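You operate a simulated robot arm through the tools that you are given. There is no shell and no other tool. Be economical: measure what you need, move in short steps, check, and stop when the job is done.

Carry out the task below with a simulated two-armed robot. There is one attempt and no reset: what you move stays moved.

## Task
Crush-test the empty short tray and sort it by the figure shown.
Fine: clamp it, zero, press the plunger, free it; under 10 N goes in the red tote, else back on the blue plate.

Only the result counts: the job must be done as asked and must still hold three seconds after the hand-in. Knocking over, shifting, dropping, spilling or breaking anything else fails it.

## Robot
Two 6-joint arms with three-finger grippers on one trunk, on a base that drives. Base frame: it is fixed to the floor where the robot stands at the start and does not move with it; the origin is under the middle of the robot, x ahead of it, y to its left, z up; the surface under the hand at the start is at about z = 0.9. Lengths are in m, angles in degrees, forces in N, time in s.
The left shoulder is at the start at [0.04, 0.147, 1.37], the right one opposite. With the tool pointing down near the work surface each hand reaches from about 0.34 to 0.56 m from the robot's upright axis, wherever it stands, measured 20 degrees to its own side. Places, roughly: bed of the crush tester [0.5, -0.1, 0.9]; clamp lever [0.4, -0.1, 0.9]; crush plunger [0.5, -0.1, 1.1]; inside of the red tote [-1.3, 0.3, 0.9]; top of the tilt plate [0.5, 0.2, 0.9]; zero button [0.4, -0.3, 0.9]. Payload 2.69 kg a hand.
The tool frame of a hand sits at the grasp point between the pads (the TCP): z along the fingers, y along the line on which they close. The tips reach 0.029 m beyond it. Largest opening 0.12 m; the body of the gripper starts 0.078 m behind the TCP.
Orientation is that of the tool frame in the base frame, as a unit quaternion [x, y, z, w]. With the fingers straight down and closing along the base's y, the tool's x points along the base's -x, its y along +y and its z along -z.

## Interface
- The arms move only by the tool nudge_tool. It takes "left_rows", "right_rows" or both (then of equal length, played together; a hand with none holds still); each is a list of rows, each a list of 3 entries, a list of its own where there are three numbers: the gripper command, from -1 (shut) to 1 (fully open), values between in proportion, then the shift along the base's x, y, z in cm, then the turn, a rotation vector about the base's x, y, z in degrees. In form: [[fingers, [tx, ty, tz], [rx, ry, rz]], ...]. A call has 1 to 8 rows; each row is the pose to reach, as a shift and turn from the pose commanded when the call began. A row lasts 0.2 s, in which the tool goes at most 0.05 m and 8.6 degrees; a call with a longer step from one row to the next is refused whole, and so is a gripper value outside its range. Where a pose cannot be reached the arm comes as near as it can. A force on the tool above 90 N (or 10 N above the force at the start of the call, whichever is more), or a blocked arm, ends the call early, and 0.2 s more pass. The fingers move at their own pace and stop on an object; they squeeze with about 38 N. The grip force told is the motor's: it shows also when the fingers shut on nothing. Time passes only in rows, and 0.2 s behind the last, so rows that repeat a pose let the fingers close. It gives the time, the measured TCP pose, the force on the tool (base axes), the opening and the grip force at its end, in the units of the frame above (readings bear some noise), with the torque about the TCP (base axes, N m) and any sound that the robot's microphone picked up, and new pictures: "pictures" is both (left out), scene, wrist or none (wrist: the cameras of the hands that moved).
- Cameras (640 x 400 px; columns grow to the right, rows downward): "scene" is now at [0.0962, 0.0071, 1.5745]; the picture's right is [0.11, -0.99, -0.00], its down [-0.79, -0.09, -0.61] and it looks along [0.60, 0.07, -0.79] (base axes); focal length 282 px, centre (320, 200). "left" rides on the left gripper at [0.063, 0, -0.104] in its tool frame; the picture's right is [0.00, 1.00, 0.00], its down [-0.83, 0.00, -0.56] and it looks along [-0.56, 0.00, 0.83] (tool axes); focal length 275 px, centre (320, 200). "right" rides on the right gripper at [0.063, 0, -0.104] in its tool frame; the picture's right is [0.00, 1.00, 0.00], its down [-0.83, 0.00, -0.56] and it looks along [-0.56, 0.00, 0.83] (tool axes); focal length 275 px, centre (320, 200). There is no depth. A picture from a camera that has moved, and an enlarged one, comes with that camera's place and axes in the base frame and with its lens.
- slide_trunk(by): slides the trunk up (or, below 0, down) by that many m; the arms and the scene camera ride with it, the base frame stays. It gives what a move gives, with no picture.
- drive_base(legs): drives the robot by 1 to 6 legs, each [ahead, turn to the left] in m and degrees, along the robot's own axes; the way and the turn of a leg run together, so that a leg with both is an arc; at most 1.5 m and 180 degrees a leg. The arms and the cameras ride along, it lands a little off, and it stops where it bumps. It gives what a move gives, and a new picture of the scene camera.
- pan_tilt(pan, tilt): turns the head with the scene camera to pan (to the left, within 86 degrees either way) and tilt (down, from -29 to 69), counted from straight ahead of the robot. It gives what a move gives, and a new picture of the scene camera.
- inspect(camera, box): a new picture of the part [left, top, right, bottom] of that camera's present view, enlarged. No time passes.
- close_job(): hands the job in; it is judged then, once.

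Go step by step. Nothing tells you exact positions but the pictures and the camera data: compare them with the known pose of the tool, close in by small moves and look again before you grip or let go. The budget is 120 turns and 260 pictures, counting those below and the enlarged ones. Unless the task says otherwise, let go and move clear before handing in.

The tools are called after "Request:" as name(argument=value, ...) on one line, values as JSON. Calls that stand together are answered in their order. nudge_tool: Moves the arms, as the interface text tells. Its arguments: {"type":"object","properties":{"left_rows":{"type":"array"},"right_rows":{"type":"array"},"pictures":{"type":"string","enum":["both","scene","wrist","none"]}},"required":[]} The other tools are called the same way: slide_trunk (by) slides the trunk up or down; drive_base (legs) drives the base; pan_tilt (pan, tilt) turns the head that bears the scene camera; inspect (camera, box) takes an enlarged picture of a part of a camera's view; close_job () hands the job in.

At the start:

```text
clock: 0.0
left_tool_pos: [0.541, 0.0339, 1.1499]
left_ee_rot: [0.0, 1.0, 0.0, 0.001]
left_force: [-0.2, -0.1, 0.4]
left_ft_torque: [-0.03, 0.01, 0.04]
left_gripper_width: 0.1201
left_grasp_force: 0.0
right_tool_pos: [0.4098, -0.3447, 0.9995]
right_ee_rot: [0.0, 1.0, -0.001, 0.001]
right_force: [0.3, -0.3, 0.2]
right_ft_torque: [-0.01, 0.04, 0.0]
right_gripper_width: 0.12
right_grasp_force: 0.2
trunk travel left (down, up): [-0.497, 0.0]
robot x, y, heading: [0.002, -0.0019, 0.1]
head pan, tilt: [6.5, 52.6]
```

scene: 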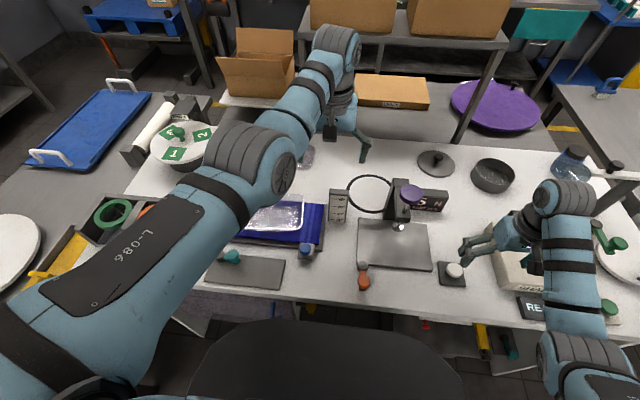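
right: 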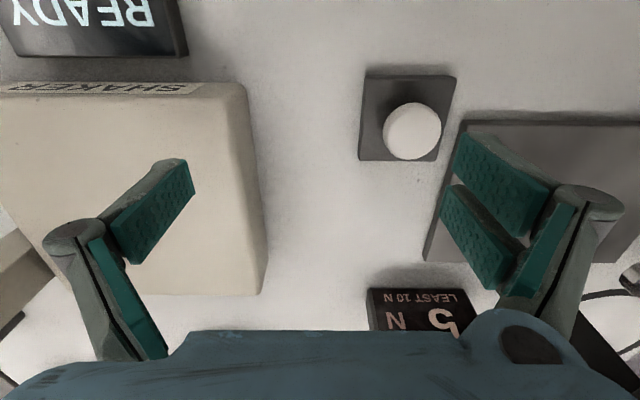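
left: 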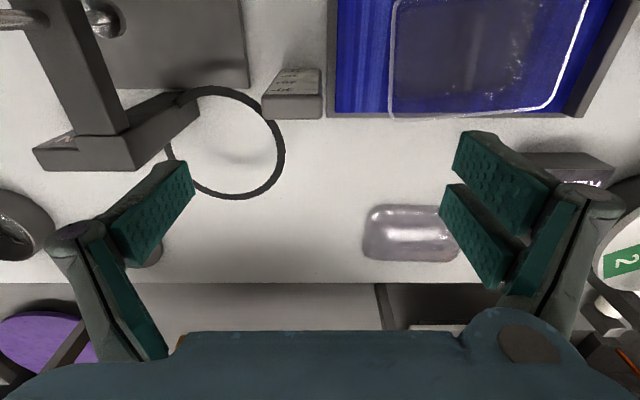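

I see the tester with its bed ahead, the blue plate with a clear tray to the left, and a smaller clear tray behind it. I'll look closer before I move.

Request:
inspect(camera="scene", box=[200, 140, 360, 300])

Request:
inspect(camera="scene", box=[320, 140, 480, 300])

Request:
inspect(camera="left", box=[240, 0, 640, 290])

```text
2.50 times, centred on (280, 220) of scene
camera zoom: at [0.0962, 0.0071, 1.5745], right [0.11, -0.99, 0.0], down [-0.79, -0.09, -0.61], along [0.6, 0.07, -0.79], focal length 705 px, centre (420, 150)
```

zoom: 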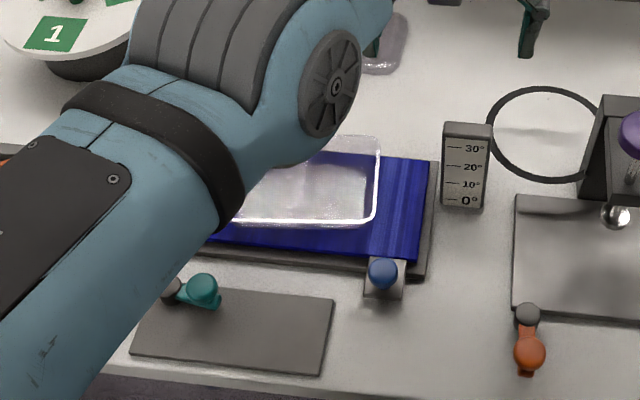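

```text
2.50 times, centred on (400, 220) of scene
camera zoom: at [0.0962, 0.0071, 1.5745], right [0.11, -0.99, 0.0], down [-0.79, -0.09, -0.61], along [0.6, 0.07, -0.79], focal length 705 px, centre (120, 150)
```

zoom: 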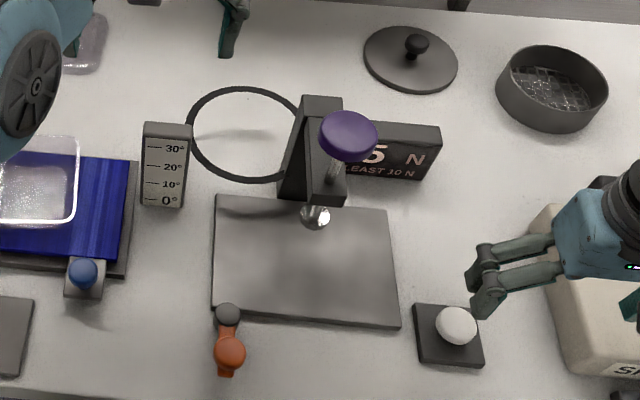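

```text
1.38 times, centred on (440, 145) of left
camera zoom: at [0.4772, 0.0335, 1.2537], right [0.0, 1.0, 0.0], down [0.83, 0.0, 0.56], along [0.56, 0.0, -0.83], focal length 380 px, centre (154, 276)
```

zoom: 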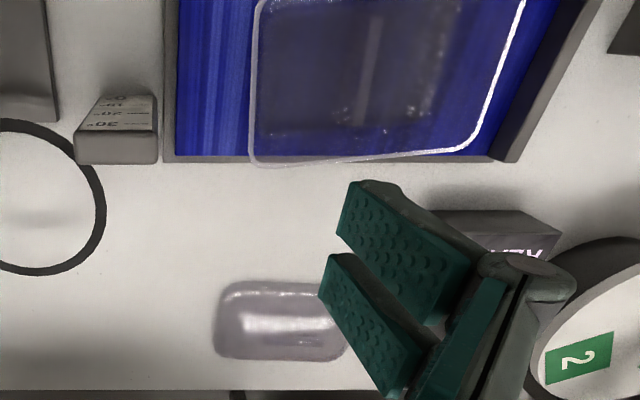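

I'll bring the left hand back and left, so its wrist camera looks over the blue plate.

Request:
nudge_tool(left_rows=[[1, [-4, 2, 0], [0, 0, 0]], [1, [-8, 4, 0], [0, 0, 0]], [1, [-12, 6, 0], [0, 0, 0]], [1, [-16, 9, 0], [0, 0, 0]], [1, [-18, 13, 0], [0, 0, 0]], [1, [-18, 16, 0], [0, 0, 0]]])

```text
clock: 1.4
left_tool_pos: [0.5059, 0.1328, 1.0639]
left_ee_rot: [0.0, 1.0, -0.001, 0.0]
left_force: [-0.2, -0.5, 0.1]
left_ft_torque: [-0.03, 0.01, 0.0]
left_gripper_width: 0.12
left_grasp_force: 0.0
left hand out of reach, approached as far as the arm can: row 1, 2, 3, 4, 5, 6
right_tool_pos: [0.4092, -0.342, 0.9987]
right_ee_rot: [0.0, 1.0, 0.001, 0.001]
right_force: [0.0, -0.6, 0.2]
right_ft_torque: [-0.02, 0.0, -0.01]
right_gripper_width: 0.1199
right_grasp_force: 0.0
trunk travel left (down, up): [-0.497, 0.0]
robot x, y, heading: [-0.0003, 0.0016, 0.1]
head pan, tilt: [6.5, 52.6]
camera scene: at [0.0964, 0.0091, 1.5745], right [0.11, -0.99, 0.0], down [-0.79, -0.09, -0.61], along [0.6, 0.07, -0.79], focal length 282 px, centre (320, 200)
camera left: at [0.4424, 0.1332, 1.1677], right [0.0, 1.0, 0.0], down [0.83, 0.0, 0.56], along [0.56, 0.0, -0.83], focal length 275 px, centre (320, 200)
```

scene: 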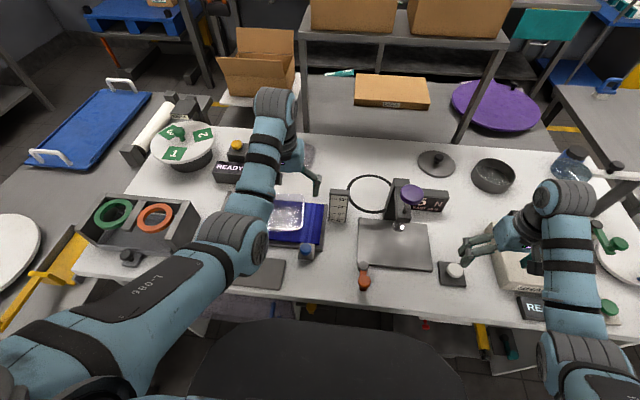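
left: 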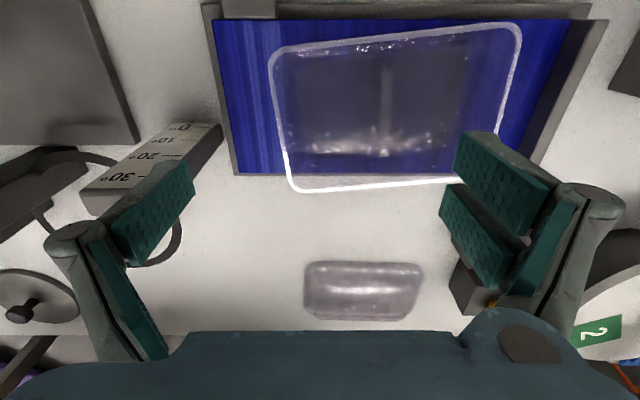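

Request:
inspect(camera="left", box=[200, 0, 540, 210])

Request:
inspect(camera="left", box=[270, 230, 450, 345])

Request:
inspect(camera="scene", box=[200, 130, 360, 300])

```text
1.88 times, centred on (370, 105) of left
camera zoom: at [0.4424, 0.1332, 1.1677], right [0.0, 1.0, 0.0], down [0.83, 0.0, 0.56], along [0.56, 0.0, -0.83], focal length 518 px, centre (226, 379)
```

zoom: 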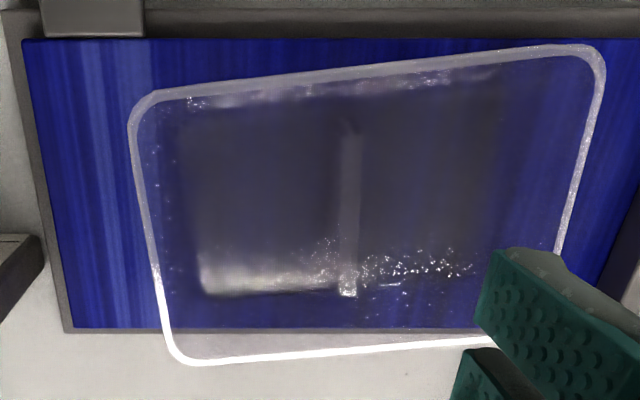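

```text
3.48 times, centred on (360, 288) of left
camera zoom: at [0.4424, 0.1332, 1.1677], right [0.0, 1.0, 0.0], down [0.83, 0.0, 0.56], along [0.56, 0.0, -0.83], focal length 958 px, centre (181, -104)
```

zoom: 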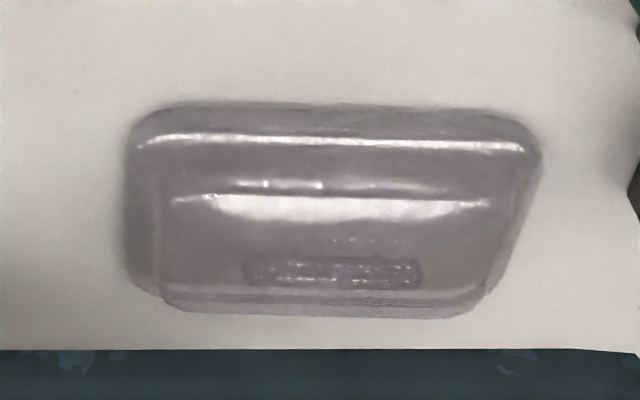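

```text
2.35 times, centred on (280, 215) of scene
camera zoom: at [0.0964, 0.0091, 1.5745], right [0.11, -0.99, 0.0], down [-0.79, -0.09, -0.61], along [0.6, 0.07, -0.79], focal length 663 px, centre (414, 165)
```

zoom: 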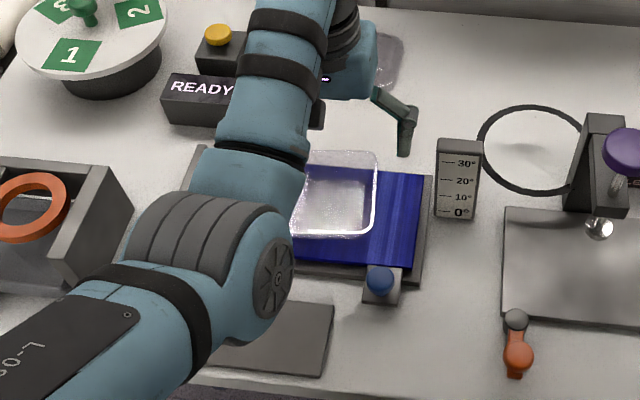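

The tray on the plate looks empty with its rim near z=0.97. I'll raise the hand to view it and the other clear object from further up.

Request:
nudge_tool(left_rows=[[1, [0, 0, 4], [0, 0, 0]], [1, [2, 0, 8], [0, 0, 0]], [1, [4, 0, 10], [0, 0, 0]], [1, [4, 0, 10], [0, 0, 0]]], pictures="wrist")

Request:
inspect(camera="scene", box=[380, 160, 460, 240])

```text
clock: 2.4
left_tool_pos: [0.5491, 0.1288, 1.163]
left_ee_rot: [0.0, 1.0, 0.0, 0.0]
left_force: [0.4, -0.9, -0.5]
left_ft_torque: [-0.02, 0.0, 0.04]
left_gripper_width: 0.1197
left_grasp_force: 0.1
left hand out of reach, approached as far as the arm can: row 1, 2
right_tool_pos: [0.4086, -0.3432, 0.9999]
right_ee_rot: [-0.001, 1.0, 0.001, 0.0]
right_force: [1.3, 0.2, 0.2]
right_ft_torque: [0.0, -0.05, 0.02]
right_gripper_width: 0.1198
right_grasp_force: 0.1
trunk travel left (down, up): [-0.497, 0.0]
robot x, y, heading: [-0.0027, 0.002, -0.2]
head pan, tilt: [6.5, 52.6]
camera left: at [0.485, 0.1294, 1.2665], right [0.0, 1.0, 0.0], down [0.83, 0.0, 0.55], along [0.55, 0.0, -0.83], focal length 275 px, centre (320, 200)
```

left: 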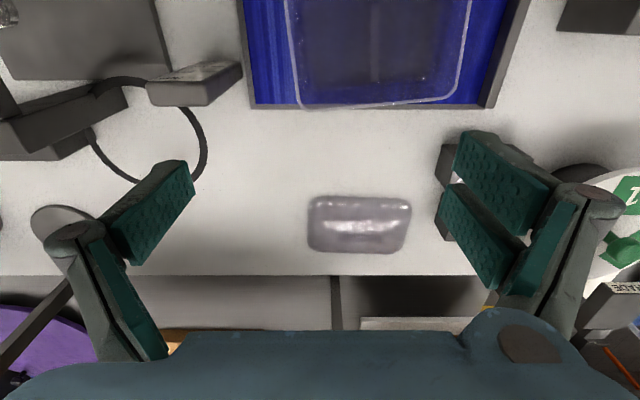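

```text
5.00 times, centred on (420, 200) of scene
camera zoom: at [0.096, 0.0069, 1.5745], right [0.11, -0.99, 0.0], down [-0.79, -0.09, -0.61], along [0.6, 0.07, -0.79], focal length 1410 px, centre (-180, 200)
```

zoom: 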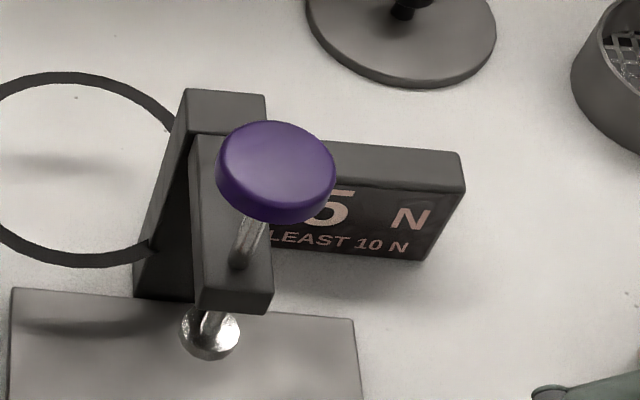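

Request:
inspect(camera="left", box=[290, 180, 430, 270])

Request:
inspect(camera="left", box=[230, 0, 540, 120])

Request:
inspect(camera="scene", box=[230, 130, 340, 260])

```text
4.44 times, centred on (360, 225) of left
camera zoom: at [0.485, 0.1294, 1.2665], right [0.0, 1.0, 0.0], down [0.83, 0.0, 0.55], along [0.55, 0.0, -0.83], focal length 1224 px, centre (142, 89)
```

zoom: 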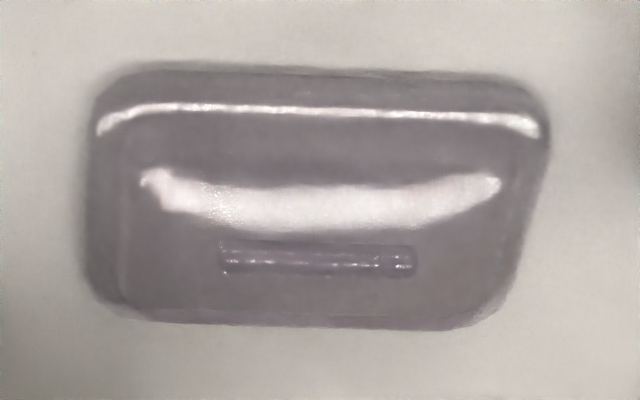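

```text
2.06 times, centred on (385, 60) of left
camera zoom: at [0.485, 0.1294, 1.2665], right [0.0, 1.0, 0.0], down [0.83, 0.0, 0.55], along [0.55, 0.0, -0.83], focal length 568 px, centre (186, 489)
```

zoom: 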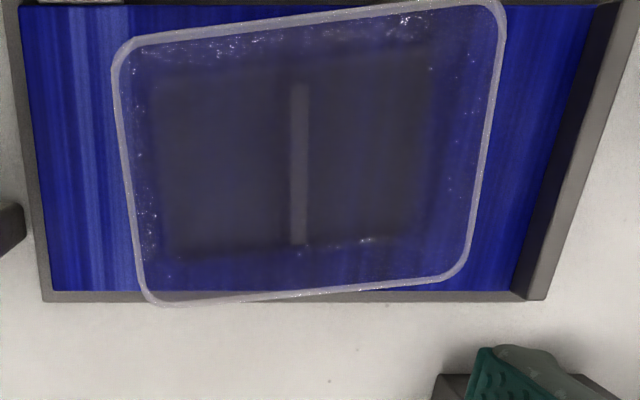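

```text
3.08 times, centred on (285, 195) of scene
camera zoom: at [0.096, 0.0069, 1.5745], right [0.11, -0.99, 0.0], down [-0.79, -0.09, -0.61], along [0.6, 0.07, -0.79], focal length 867 px, centre (428, 215)
```

zoom: 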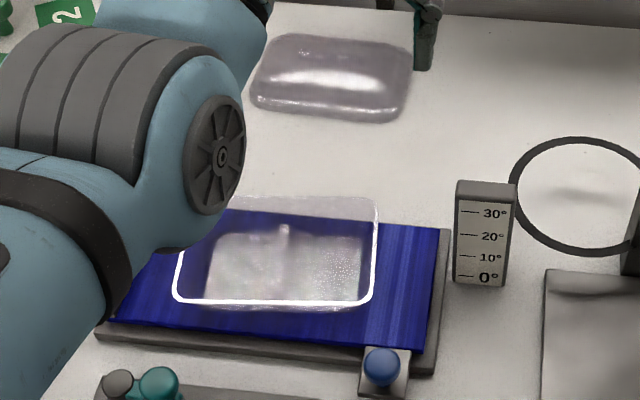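

The tray on the plate is the one (the other object is a closed pouch): rim about 0.157 x 0.102 m, centre near (0.507, 0.183), rim z≈0.971, turned about 5.5°. I'll turn the left hand to close along x above it.

Request:
nudge_tool(left_rows=[[1, [-1, 1, -1], [0, 0, -8.4]], [1, [-2, 2, -2], [0, 0, -16.8]], [1, [-3, 4, -3], [0, 0, -25.2]], [1, [-4, 6, -4], [0, 0, -33.6]], [1, [-4, 8, -4], [0, 0, -42]], [1, [-4, 10, -4], [0, 0, -50.4]], [1, [-4, 10, -4], [0, 0, -50.4]]], pictures="none")

Request:
inspect(camera="right", box=[340, 50, 640, 350])

```text
clock: 4.0
left_tool_pos: [0.5373, 0.2294, 1.1088]
left_ee_rot: [0.426, 0.905, 0.0, 0.0]
left_force: [0.0, 0.3, -0.8]
left_ft_torque: [0.02, 0.01, 0.02]
left_gripper_width: 0.12
left_grasp_force: 0.1
left hand out of reach, approached as far as the arm can: row 1, 2, 3, 4, 5, 6, 7
right_tool_pos: [0.409, -0.3431, 0.9998]
right_ee_rot: [0.001, 1.0, -0.001, 0.001]
right_force: [0.3, 0.0, -0.3]
right_ft_torque: [0.02, 0.02, 0.03]
right_gripper_width: 0.1202
right_grasp_force: 0.0
trunk travel left (down, up): [-0.497, 0.0]
robot x, y, heading: [-0.0037, -0.0014, 0.2]
head pan, tilt: [6.5, 52.6]
```

```text
1.33 times, centred on (490, 200) of right
camera zoom: at [0.3468, -0.3432, 1.1042], right [0.0, 1.0, 0.0], down [0.83, 0.0, 0.56], along [0.56, 0.0, -0.83], focal length 367 px, centre (93, 200)
```

zoom: 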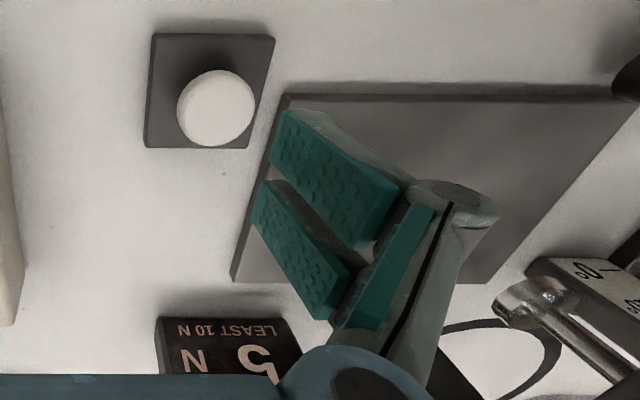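

Request:
nudge_tool(left_rows=[[1, [0, 0, -2], [0, 0, -8.5]], [1, [0, 0, -4], [0, 0, -17]], [1, [0, 0, -4], [0, 0, -25.5]], [1, [0, 0, -4], [0, 0, -34]], [1, [0, 0, -4], [0, 0, -34]]])

```text
clock: 5.2
left_tool_pos: [0.5393, 0.2293, 1.0696]
left_ee_rot: [0.673, 0.74, 0.001, 0.0]
left_force: [-0.7, -0.6, -0.3]
left_ft_torque: [0.01, 0.0, 0.01]
left_gripper_width: 0.1202
left_grasp_force: 0.1
right_tool_pos: [0.4094, -0.3433, 0.9988]
right_ee_rot: [0.0, 1.0, 0.0, 0.0]
right_force: [0.0, 0.1, 0.4]
right_ft_torque: [-0.02, -0.01, -0.01]
right_gripper_width: 0.1203
right_grasp_force: 0.1
trunk travel left (down, up): [-0.497, 0.0]
robot x, y, heading: [0.0003, -0.002, 0.1]
head pan, tilt: [6.5, 52.6]
camera scene: at [0.0963, 0.0074, 1.5745], right [0.11, -0.99, 0.0], down [-0.79, -0.09, -0.61], along [0.6, 0.07, -0.79], focal length 282 px, centre (320, 200)
camera left: at [0.532, 0.2926, 1.1735], right [1.0, 0.09, 0.0], down [0.08, -0.83, 0.56], along [0.05, -0.55, -0.83], focal length 275 px, centre (320, 200)
```

scene: 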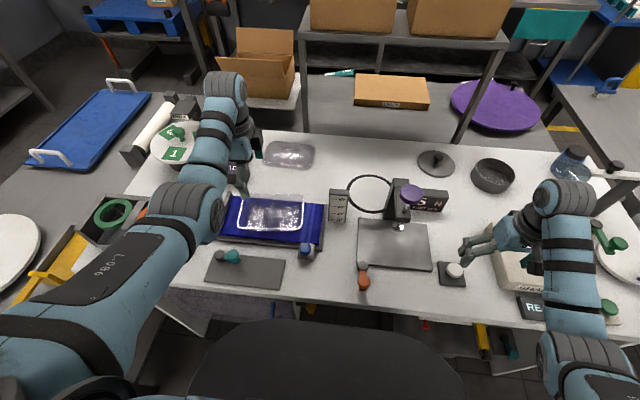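
left: 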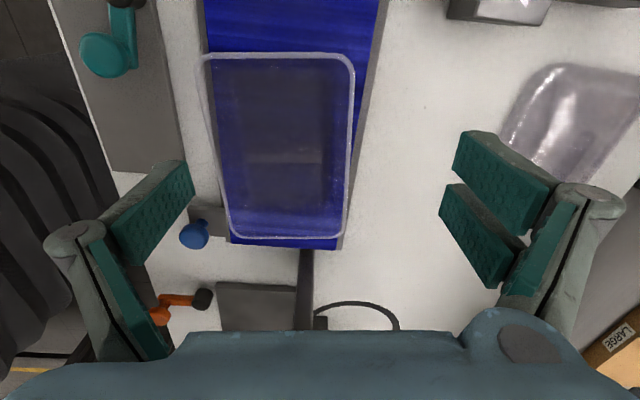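

I'll centre over the left end of the tray and lean the hand outward (toward +y), stopping above the rim.

Request:
nudge_tool(left_rows=[[1, [-2, 0.5, 0], [-8, -0.7, 0]], [1, [-3.3, 0.5, -1], [-16, -1.4, 0]], [1, [-3.3, 0.5, -3], [-20, -1.75, 0]], [1, [-3.3, 0.5, -5], [-20, -1.75, 0]], [1, [-3.3, 0.5, -5], [-20, -1.75, 0]]])

```text
clock: 6.4
left_tool_pos: [0.5058, 0.2349, 1.0188]
left_ee_rot: [0.661, 0.73, -0.118, 0.128]
left_force: [-0.7, -0.4, -0.6]
left_ft_torque: [-0.03, 0.04, -0.01]
left_gripper_width: 0.1202
left_grasp_force: 0.0
right_tool_pos: [0.4087, -0.3438, 0.9985]
right_ee_rot: [-0.001, 1.0, 0.0, 0.001]
right_force: [-0.6, 0.1, 0.8]
right_ft_torque: [-0.03, 0.01, -0.03]
right_gripper_width: 0.1201
right_grasp_force: 0.0
trunk travel left (down, up): [-0.497, 0.0]
robot x, y, heading: [0.0028, 0.0022, 0.0]
head pan, tilt: [6.5, 52.6]
camera scene: at [0.0958, 0.0076, 1.5745], right [0.11, -0.99, 0.0], down [-0.79, -0.09, -0.61], along [0.6, 0.07, -0.79], focal length 282 px, centre (320, 200)
camera left: at [0.4955, 0.3297, 1.095], right [1.0, 0.09, 0.0], down [0.06, -0.59, 0.81], along [0.07, -0.8, -0.59], focal length 275 px, centre (320, 200)
```

scene: 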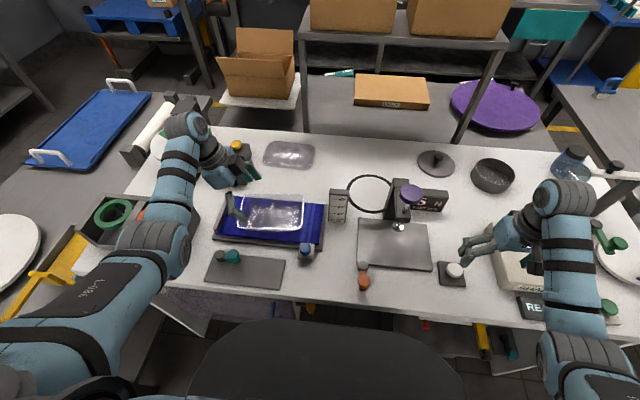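
left: 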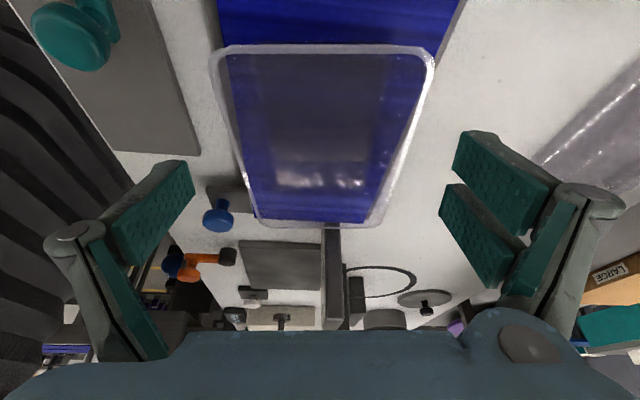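

The tray is centred between the fingers; descending to rim height.

Request:
nudge_tool(left_rows=[[1, [0, 0, -2], [0, 0, 0]], [1, [0, 0, -4], [0, 0, 0]], [1, [0, 0, -5.2], [0, 0, 0]]])

Request:
inspect(camera="scene", box=[200, 150, 340, 270])

```text
clock: 7.2
left_tool_pos: [0.5056, 0.2347, 0.9661]
left_ee_rot: [0.661, 0.73, -0.119, 0.128]
left_force: [0.3, 0.2, 0.0]
left_ft_torque: [0.01, 0.02, 0.01]
left_gripper_width: 0.12
left_grasp_force: 0.1
right_tool_pos: [0.4084, -0.3432, 1.0003]
right_ee_rot: [0.0, 1.0, 0.0, 0.001]
right_force: [0.4, -0.1, 0.3]
right_ft_torque: [0.0, 0.0, 0.02]
right_gripper_width: 0.12
right_grasp_force: 0.0
trunk travel left (down, up): [-0.497, 0.0]
robot x, y, heading: [-0.0007, 0.0015, 0.0]
head pan, tilt: [6.5, 52.6]
camera scene: at [0.0962, 0.0074, 1.5745], right [0.11, -0.99, 0.0], down [-0.79, -0.09, -0.61], along [0.6, 0.07, -0.79], focal length 282 px, centre (320, 200)
camera left: at [0.4961, 0.3292, 1.043], right [1.0, 0.09, 0.0], down [0.06, -0.59, 0.81], along [0.07, -0.8, -0.59], focal length 275 px, centre (320, 200)
```

scene: 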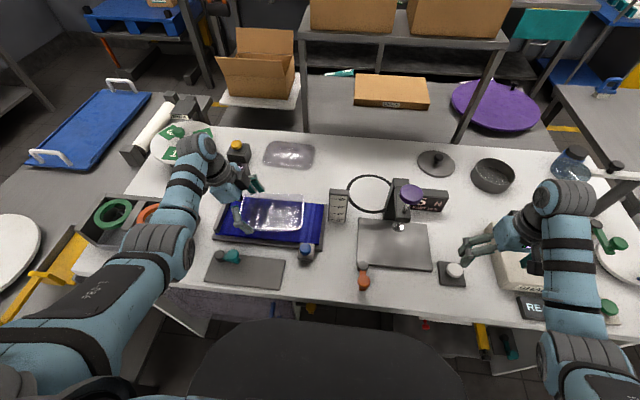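
left: 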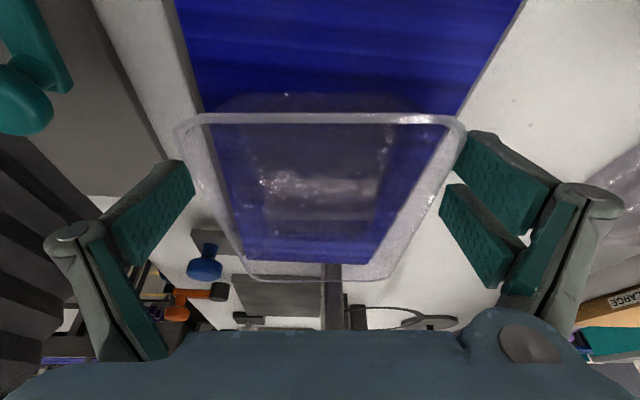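

```text
3.33 times, centred on (270, 210) of scene
camera zoom: at [0.0962, 0.0074, 1.5745], right [0.11, -0.99, 0.0], down [-0.79, -0.09, -0.61], along [0.6, 0.07, -0.79], focal length 940 px, centre (487, 167)
```

zoom: 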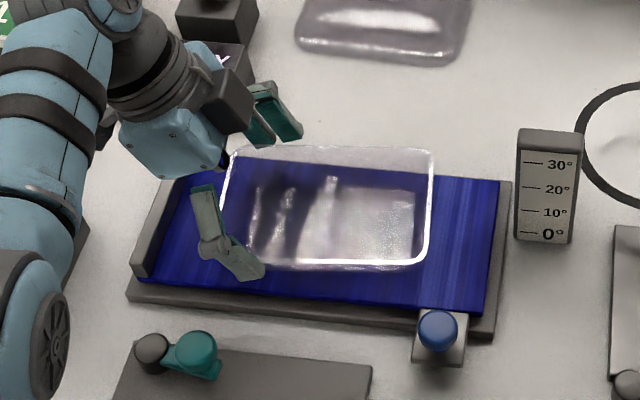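

Fingers straddle the tray. Closing in gentle stages.

Request:
nudge_tool(left_rows=[[0.8, [0, 0, 0], [0, 0, 0]], [0.74, [0, 0, 0], [0, 0, 0]], [0.7, [0, 0, 0], [0, 0, 0]]], pictures="wrist")

```text
clock: 8.0
left_tool_pos: [0.5053, 0.2349, 0.9669]
left_ee_rot: [0.661, 0.73, -0.119, 0.129]
left_force: [1.7, 1.4, 5.8]
left_ft_torque: [-0.1, 0.03, 0.05]
left_gripper_width: 0.1053
left_grasp_force: 22.7
right_tool_pos: [0.4079, -0.3432, 0.9998]
right_ee_rot: [0.0, 1.0, 0.0, 0.001]
right_force: [-0.1, -0.4, 0.7]
right_ft_torque: [0.0, -0.03, 0.02]
right_gripper_width: 0.1201
right_grasp_force: 0.1
trunk travel left (down, up): [-0.497, 0.0]
robot x, y, heading: [-0.0001, 0.0001, 0.2]
head pan, tilt: [6.5, 52.6]
camera left: at [0.4961, 0.3292, 1.0438], right [1.0, 0.09, 0.0], down [0.06, -0.59, 0.81], along [0.07, -0.8, -0.59], focal length 275 px, centre (320, 200)
```

left: 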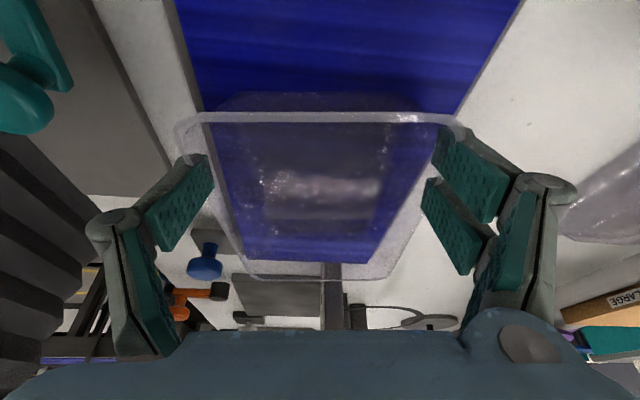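

Gripped at 0.105 m with moderate force. Lifting a little to check.

Request:
nudge_tool(left_rows=[[0.7, [0, 0, 1], [0, 0, 0]], [0.7, [0, 0, 3], [0, 0, 0]], [0.7, [0, 0, 4], [0, 0, 0]]])

```text
clock: 8.8
left_tool_pos: [0.505, 0.2344, 1.0078]
left_ee_rot: [0.661, 0.73, -0.119, 0.127]
left_force: [0.1, -0.3, -0.1]
left_ft_torque: [0.03, 0.02, 0.03]
left_gripper_width: 0.105
left_grasp_force: 23.2
right_tool_pos: [0.4093, -0.3439, 1.0]
right_ee_rot: [-0.001, 1.0, 0.0, 0.0]
right_force: [-0.8, 1.0, -0.7]
right_ft_torque: [0.01, -0.01, -0.02]
right_gripper_width: 0.1197
right_grasp_force: 0.1
trunk travel left (down, up): [-0.497, 0.0]
robot x, y, heading: [-0.0005, -0.0005, 0.0]
head pan, tilt: [6.5, 52.6]
camera scene: at [0.0961, 0.0072, 1.5745], right [0.11, -0.99, 0.0], down [-0.79, -0.09, -0.61], along [0.6, 0.07, -0.79], focal length 282 px, centre (320, 200)
camera left: at [0.4963, 0.3288, 1.0838], right [1.0, 0.09, 0.0], down [0.06, -0.59, 0.81], along [0.07, -0.8, -0.59], focal length 275 px, centre (320, 200)
```

scene: 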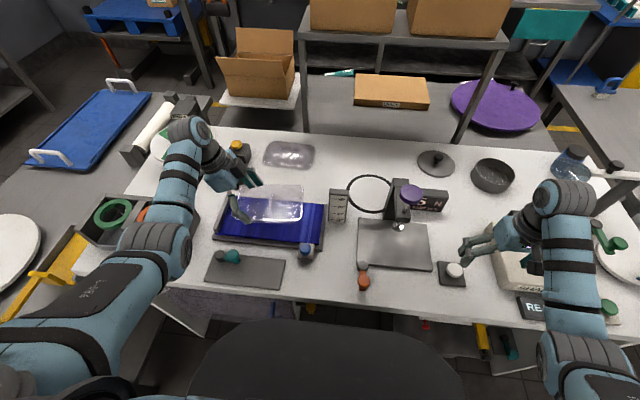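
left: 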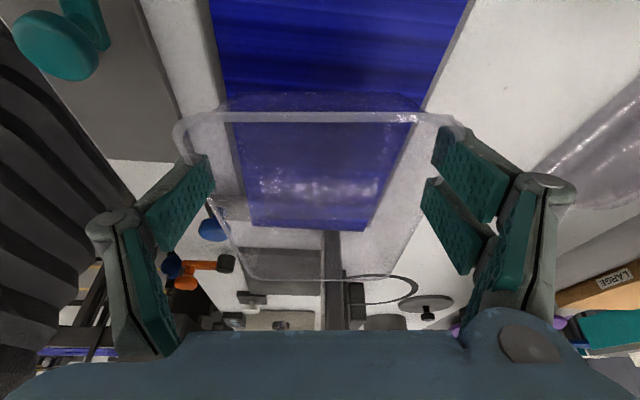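

The tray is held level. I'll look at the clamp lever and gauge before routing over to the bed.

Request:
inspect(camera="left", box=[140, 220, 440, 340])

Request:
inspect(camera="scene", box=[340, 240, 400, 300])

```text
2.13 times, centred on (290, 280) of left
camera zoom: at [0.4963, 0.3288, 1.0838], right [1.0, 0.09, 0.0], down [0.06, -0.59, 0.81], along [0.07, -0.8, -0.59], focal length 587 px, centre (384, 29)
```

zoom: 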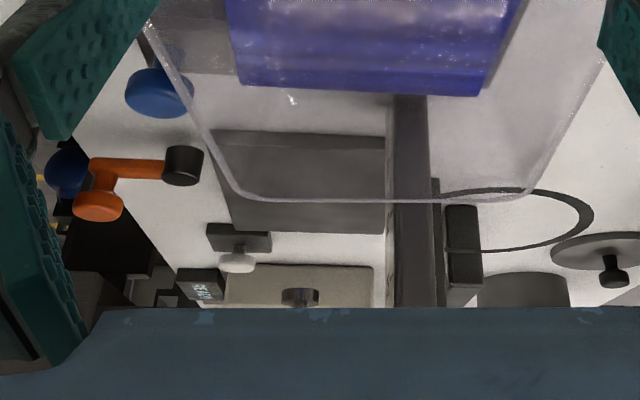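

```text
6.67 times, centred on (370, 270) of scene
camera zoom: at [0.0961, 0.0072, 1.5745], right [0.11, -0.99, 0.0], down [-0.79, -0.09, -0.61], along [0.6, 0.07, -0.79], focal length 1880 px, centre (-13, -267)
```

zoom: 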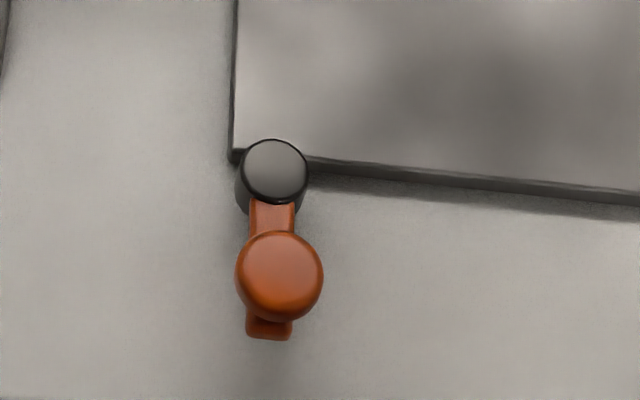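

The lever is a horizontal swing arm pivoting at about (0.391, -0.063). I'll carry the tray low and near-side past the gauge and stop just left of the plunger.

Request:
nudge_tool(left_rows=[[0.7, [-2, -1, 2], [0, 0, 0]], [0.7, [-4.5, -4, 2.5], [0, 0, 0]], [0.7, [-4.5, -8, 2.5], [0, 0, 0]], [0.7, [-4.5, -12, 2.5], [0, 0, -1]], [0.7, [-4.5, -16, 2.5], [0, 0, -3]], [0.7, [-4.5, -20, 2.5], [0, 0, -5.5]], [0.7, [-4.5, -20, 2.5], [0, 0, -5.5]]])

```text
clock: 10.4
left_tool_pos: [0.4609, 0.0355, 1.0328]
left_ee_rot: [0.695, 0.697, -0.125, 0.122]
left_force: [-0.5, 0.8, -0.4]
left_ft_torque: [0.04, 0.01, -0.02]
left_gripper_width: 0.1052
left_grasp_force: 23.1
right_tool_pos: [0.4086, -0.343, 1.0008]
right_ee_rot: [0.0, 1.0, 0.0, 0.001]
right_force: [0.0, -0.2, 0.1]
right_ft_torque: [-0.03, -0.02, 0.0]
right_gripper_width: 0.1199
right_grasp_force: 0.0
trunk travel left (down, up): [-0.497, 0.0]
robot x, y, heading: [0.0009, 0.0013, 0.0]
head pan, tilt: [6.5, 52.6]
camera scene: at [0.0965, 0.0073, 1.5744], right [0.11, -0.99, 0.0], down [-0.79, -0.09, -0.61], along [0.6, 0.07, -0.79], focal length 282 px, centre (320, 200)
camera left: at [0.4616, 0.1299, 1.1083], right [1.0, 0.0, 0.0], down [0.0, -0.59, 0.81], along [0.0, -0.81, -0.59], focal length 275 px, centre (320, 200)
```

scene: 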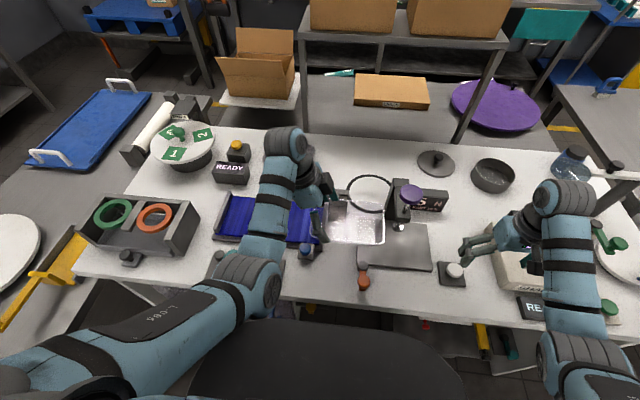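
left: 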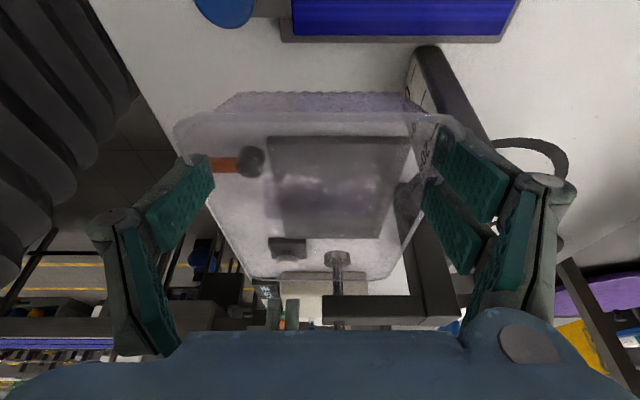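

Request:
inspect(camera="left", box=[170, 90, 490, 340])

Request:
inspect(camera="scene", box=[280, 160, 460, 300])

```text
1.60 times, centred on (330, 215) of left
camera zoom: at [0.4616, 0.1299, 1.1083], right [1.0, 0.0, 0.0], down [0.0, -0.59, 0.81], along [0.0, -0.81, -0.59], focal length 440 px, centre (304, 176)
```

zoom: 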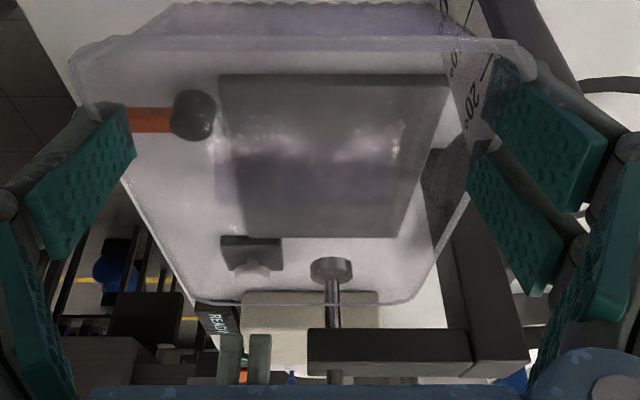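

```text
2.86 times, centred on (370, 230) of scene
camera zoom: at [0.0965, 0.0073, 1.5744], right [0.11, -0.99, 0.0], down [-0.79, -0.09, -0.61], along [0.6, 0.07, -0.79], focal length 806 px, centre (177, 114)
```

zoom: 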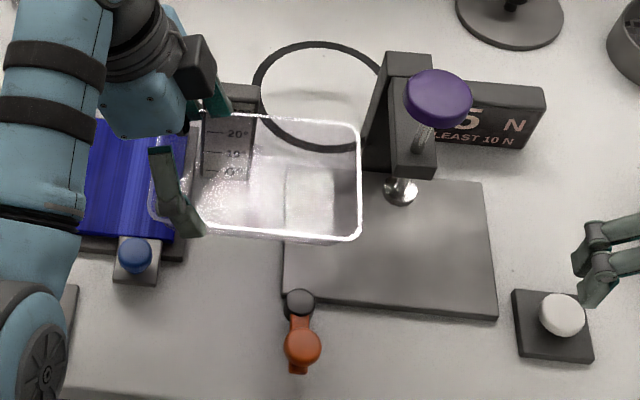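

Foot of plunger is at about (0.479, -0.140, 0.98 bottom). I'll dip the right end of the tray 12° and come down left of the plunger so it can slide beneath while the fingers stay above the lever pivot.

Request:
nudge_tool(left_rows=[[0.7, [-1.1, 0.5, -1.5], [6, 0, 0]], [0.7, [-1.1, 0.5, -3], [12, 0, 0]], [0.7, [-1.1, 0.5, -5.2], [12, 0, 0]], [0.7, [-1.1, 0.5, -5.2], [12, 0, 0]]])

Request:
inspect(camera="scene", box=[280, 160, 460, 300])

Request:
inspect(camera="left", box=[170, 90, 490, 340])

```text
clock: 11.6
left_tool_pos: [0.4647, 0.0721, 0.984]
left_ee_rot: [0.693, 0.719, -0.024, 0.043]
left_force: [1.0, -0.6, 1.9]
left_ft_torque: [-0.04, 0.02, 0.06]
left_gripper_width: 0.1033
left_grasp_force: 23.2
right_tool_pos: [0.4085, -0.3437, 0.9995]
right_ee_rot: [0.0, 1.0, 0.001, 0.001]
right_force: [0.4, 0.6, 0.8]
right_ft_torque: [0.02, -0.01, 0.0]
right_gripper_width: 0.1199
right_grasp_force: 0.0
trunk travel left (down, up): [-0.497, 0.0]
robot x, y, heading: [-0.0046, -0.0012, -0.2]
head pan, tilt: [6.5, 52.6]
stopped in row 4 (left hand): the arm was blocked; the commanded pose is now the measured one
camera scene: at [0.096, 0.0065, 1.5745], right [0.11, -0.99, 0.0], down [-0.79, -0.09, -0.61], along [0.6, 0.07, -0.79], focal length 282 px, centre (320, 200)
camera left: at [0.4586, 0.1435, 1.0813], right [1.0, 0.03, 0.02], down [0.01, -0.78, 0.63], along [0.04, -0.63, -0.78], focal length 275 px, centre (320, 200)
```

scene: 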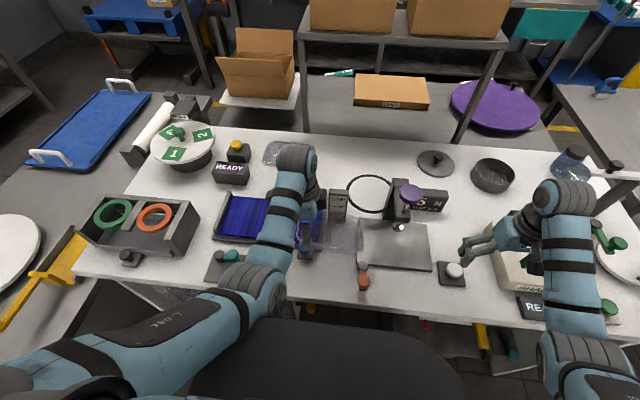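
left: 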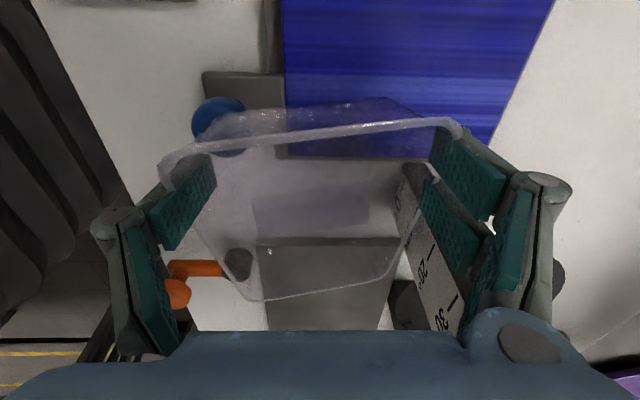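

```text
2.86 times, centred on (370, 230) of scene
camera zoom: at [0.096, 0.0065, 1.5745], right [0.11, -0.99, 0.0], down [-0.79, -0.09, -0.61], along [0.6, 0.07, -0.79], focal length 806 px, centre (177, 114)
```

zoom: 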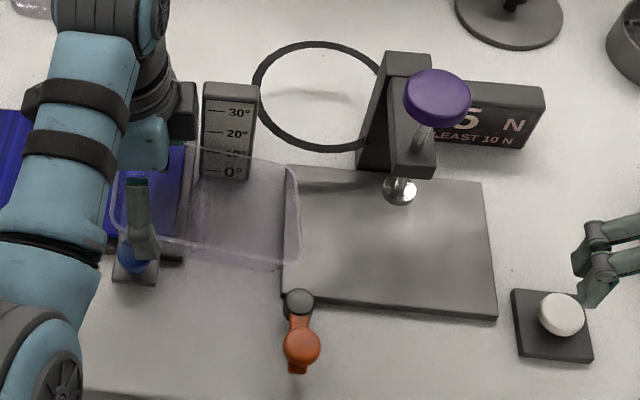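

```text
1.60 times, centred on (330, 215) of left
camera zoom: at [0.4586, 0.1435, 1.0813], right [1.0, 0.03, 0.02], down [0.01, -0.78, 0.63], along [0.04, -0.63, -0.78], focal length 440 px, centre (304, 176)
```

zoom: 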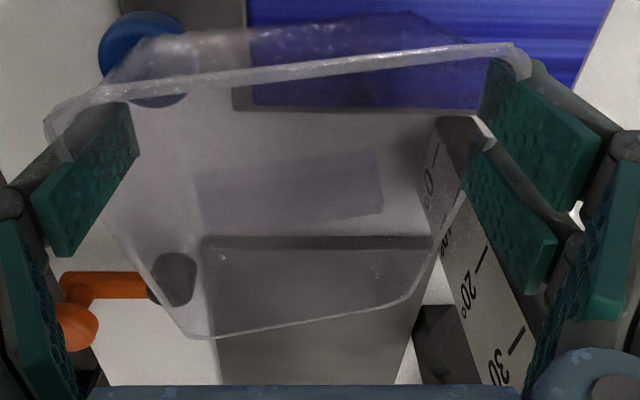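

The tray's near-left corner met the blue lever knob and got blocked. I'll back straight up and check how the tray sits in the grip.

Request:
nudge_tool(left_rows=[[0.7, [0, 0, 2], [0, 0, 0]], [0.7, [0, 0, 4.5], [0, 0, 0]], [0.7, [0, 0, 4.5], [0, 0, 0]]])

Request:
inspect(camera="scene", box=[200, 160, 380, 300])

```text
clock: 12.4
left_tool_pos: [0.4629, 0.0734, 1.0264]
left_ee_rot: [0.693, 0.72, -0.023, 0.04]
left_force: [0.8, -0.1, -0.8]
left_ft_torque: [0.04, 0.01, 0.0]
left_gripper_width: 0.1033
left_grasp_force: 23.1
right_tool_pos: [0.4093, -0.3437, 0.9995]
right_ee_rot: [0.001, 1.0, 0.0, 0.001]
right_force: [-1.0, 0.1, 0.3]
right_ft_torque: [0.0, 0.0, -0.02]
right_gripper_width: 0.12
right_grasp_force: 0.1
trunk travel left (down, up): [-0.497, 0.0]
robot x, y, heading: [0.0029, -0.0002, -0.1]
head pan, tilt: [6.5, 52.6]
camera scene: at [0.0962, 0.0071, 1.5745], right [0.11, -0.99, 0.0], down [-0.79, -0.09, -0.61], along [0.6, 0.07, -0.79], focal length 282 px, centre (320, 200)
camera left: at [0.4579, 0.1458, 1.1255], right [1.0, 0.03, 0.02], down [0.01, -0.78, 0.63], along [0.04, -0.63, -0.78], focal length 275 px, centre (320, 200)
```

scene: 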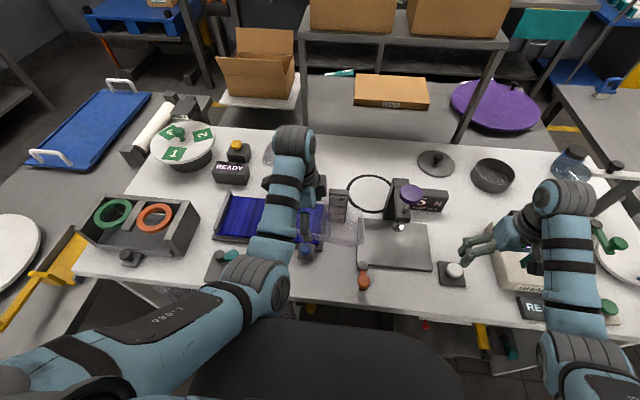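
left: 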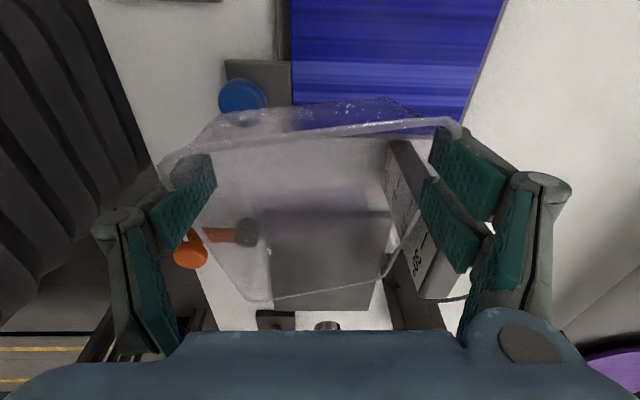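

```text
2.86 times, centred on (290, 230) of scene
camera zoom: at [0.0962, 0.0071, 1.5745], right [0.11, -0.99, 0.0], down [-0.79, -0.09, -0.61], along [0.6, 0.07, -0.79], focal length 806 px, centre (406, 114)
```

zoom: 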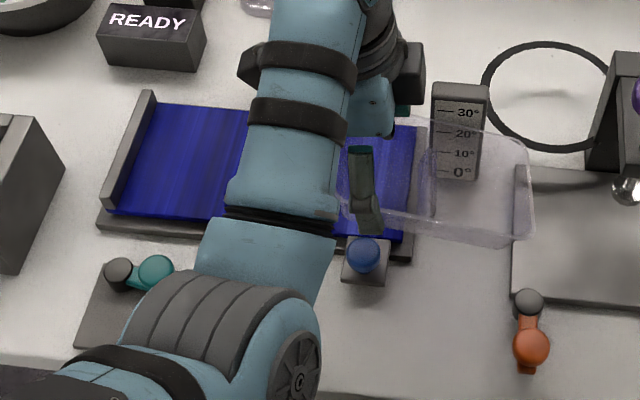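

The tray has slipped askew in the grip, so I'll return it to the plate and regrip it by pinching its left wall, which keeps the fingers clear of the lever and gauge.

Request:
nudge_tool(left_rows=[[0.7, [0, 0, 2], [-4, 0, 0]], [0.7, [2, 4, 2], [-8, 0, 0]], [0.7, [4, 8, 2], [-13, 0, 0]], [0.7, [4, 12, 2], [-13, 0, 0]], [0.7, [4, 14, 0], [-13, 0, 0]], [0.7, [4, 14, -3], [-13, 0, 0]], [0.7, [4, 14, -3], [-13, 0, 0]]])

Request:
inspect(camera="scene", box=[200, 160, 360, 280])

```text
clock: 14.0
left_tool_pos: [0.5031, 0.208, 0.9978]
left_ee_rot: [0.686, 0.709, -0.109, 0.121]
left_force: [-0.2, 1.0, -0.3]
left_ft_torque: [0.01, -0.01, 0.02]
left_gripper_width: 0.1045
left_grasp_force: 23.0
left hand out of reach, approached as far as the arm can: row 1, 2
right_tool_pos: [0.408, -0.3438, 0.9988]
right_ee_rot: [0.0, 1.0, 0.0, 0.001]
right_force: [-0.6, 0.8, -0.2]
right_ft_torque: [0.05, -0.01, 0.0]
right_gripper_width: 0.12
right_grasp_force: 0.1
trunk travel left (down, up): [-0.497, 0.0]
robot x, y, heading: [0.0008, 0.0013, -0.1]
head pan, tilt: [6.5, 52.6]
camera scene: at [0.0964, 0.0073, 1.5745], right [0.11, -0.99, 0.0], down [-0.79, -0.09, -0.61], along [0.6, 0.07, -0.79], focal length 282 px, centre (320, 200)
camera left: at [0.4978, 0.3006, 1.0759], right [1.0, 0.03, 0.01], down [0.01, -0.61, 0.79], along [0.03, -0.79, -0.61], focal length 275 px, centre (320, 200)
```

scene: 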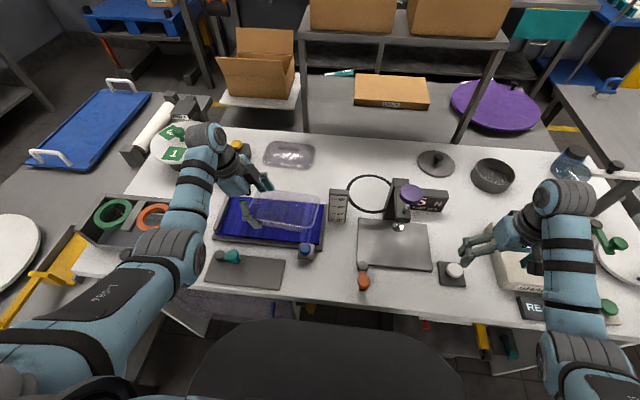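
left: 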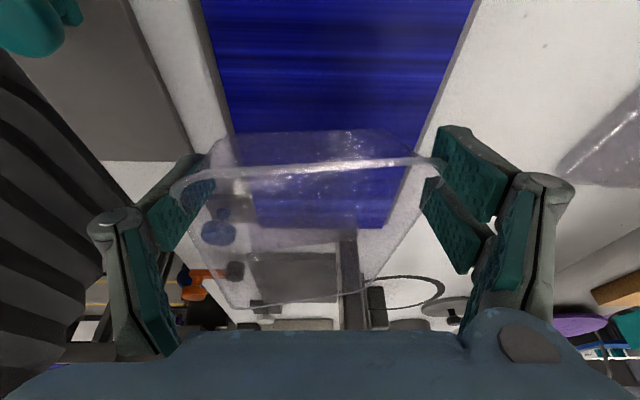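

```text
3.33 times, centred on (280, 220) of scene
camera zoom: at [0.0964, 0.0073, 1.5745], right [0.11, -0.99, 0.0], down [-0.79, -0.09, -0.61], along [0.6, 0.07, -0.79], focal length 940 px, centre (453, 133)
```

zoom: 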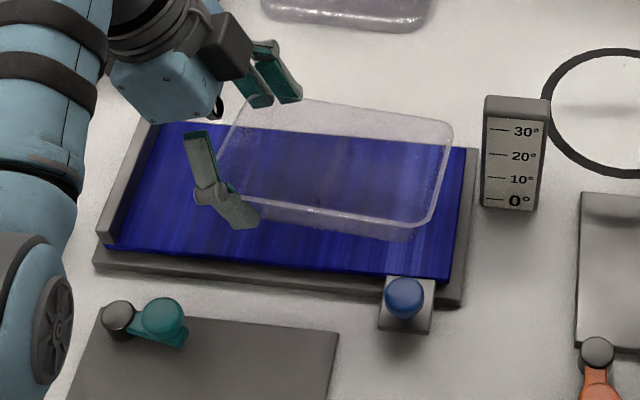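

Request:
nudge_tool(left_rows=[[0.7, [-0.5, 2, 0], [0, 0, 0]], [0.7, [-0.5, 2, -1], [0, 0, 0]], [0.7, [-0.5, 2, -2], [0, 0, 0]], [0.7, [-0.5, 2, -2.4], [0, 0, 0]]])

Request:
inspect(camera="scene", box=[200, 160, 360, 280])

```text
clock: 15.0
left_tool_pos: [0.497, 0.2287, 0.9743]
left_ee_rot: [0.686, 0.709, -0.108, 0.122]
left_force: [0.5, -0.1, -0.1]
left_ft_torque: [0.03, -0.01, -0.01]
left_gripper_width: 0.1043
left_grasp_force: 23.2
right_tool_pos: [0.4068, -0.3432, 0.9999]
right_ee_rot: [0.0, 1.0, 0.001, 0.001]
right_force: [0.2, -0.3, -0.6]
right_ft_torque: [0.03, 0.0, -0.02]
right_gripper_width: 0.1201
right_grasp_force: 0.1
trunk travel left (down, up): [-0.497, 0.0]
robot x, y, heading: [-0.003, 0.0009, 0.0]
head pan, tilt: [6.5, 52.6]
camera scene: at [0.0962, 0.0074, 1.5745], right [0.11, -0.99, 0.0], down [-0.79, -0.09, -0.61], along [0.6, 0.07, -0.79], focal length 282 px, centre (320, 200)
camera left: at [0.4922, 0.3206, 1.0524], right [1.0, 0.03, 0.01], down [0.01, -0.61, 0.79], along [0.03, -0.79, -0.61], focal length 275 px, centre (320, 200)
```

scene: 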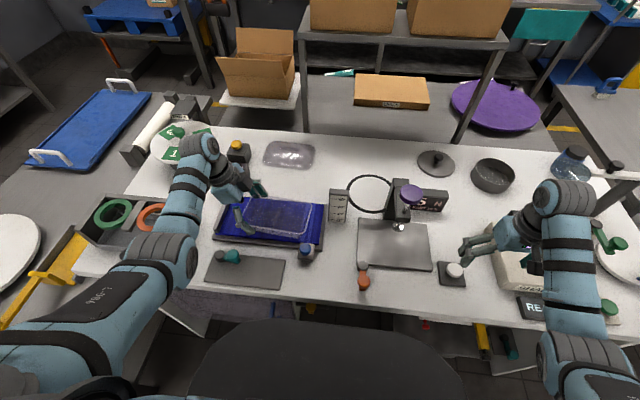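
left: 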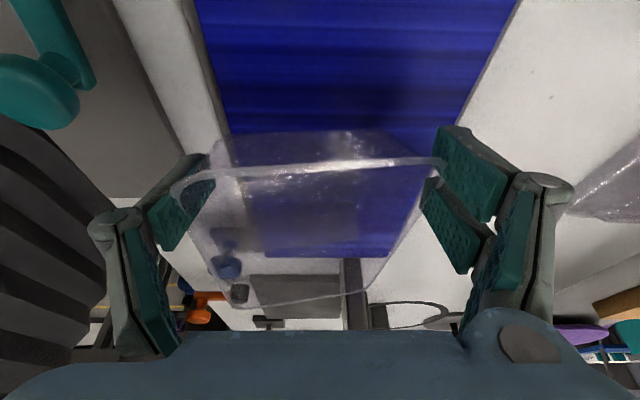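

```text
3.33 times, centred on (280, 220) of scene
camera zoom: at [0.0962, 0.0074, 1.5745], right [0.11, -0.99, 0.0], down [-0.79, -0.09, -0.61], along [0.6, 0.07, -0.79], focal length 940 px, centre (453, 133)
```

zoom: 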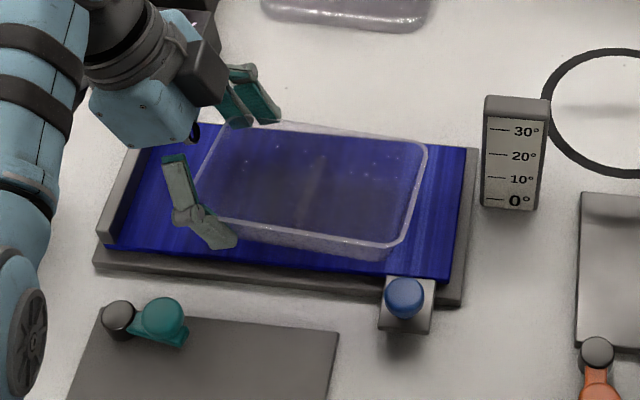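

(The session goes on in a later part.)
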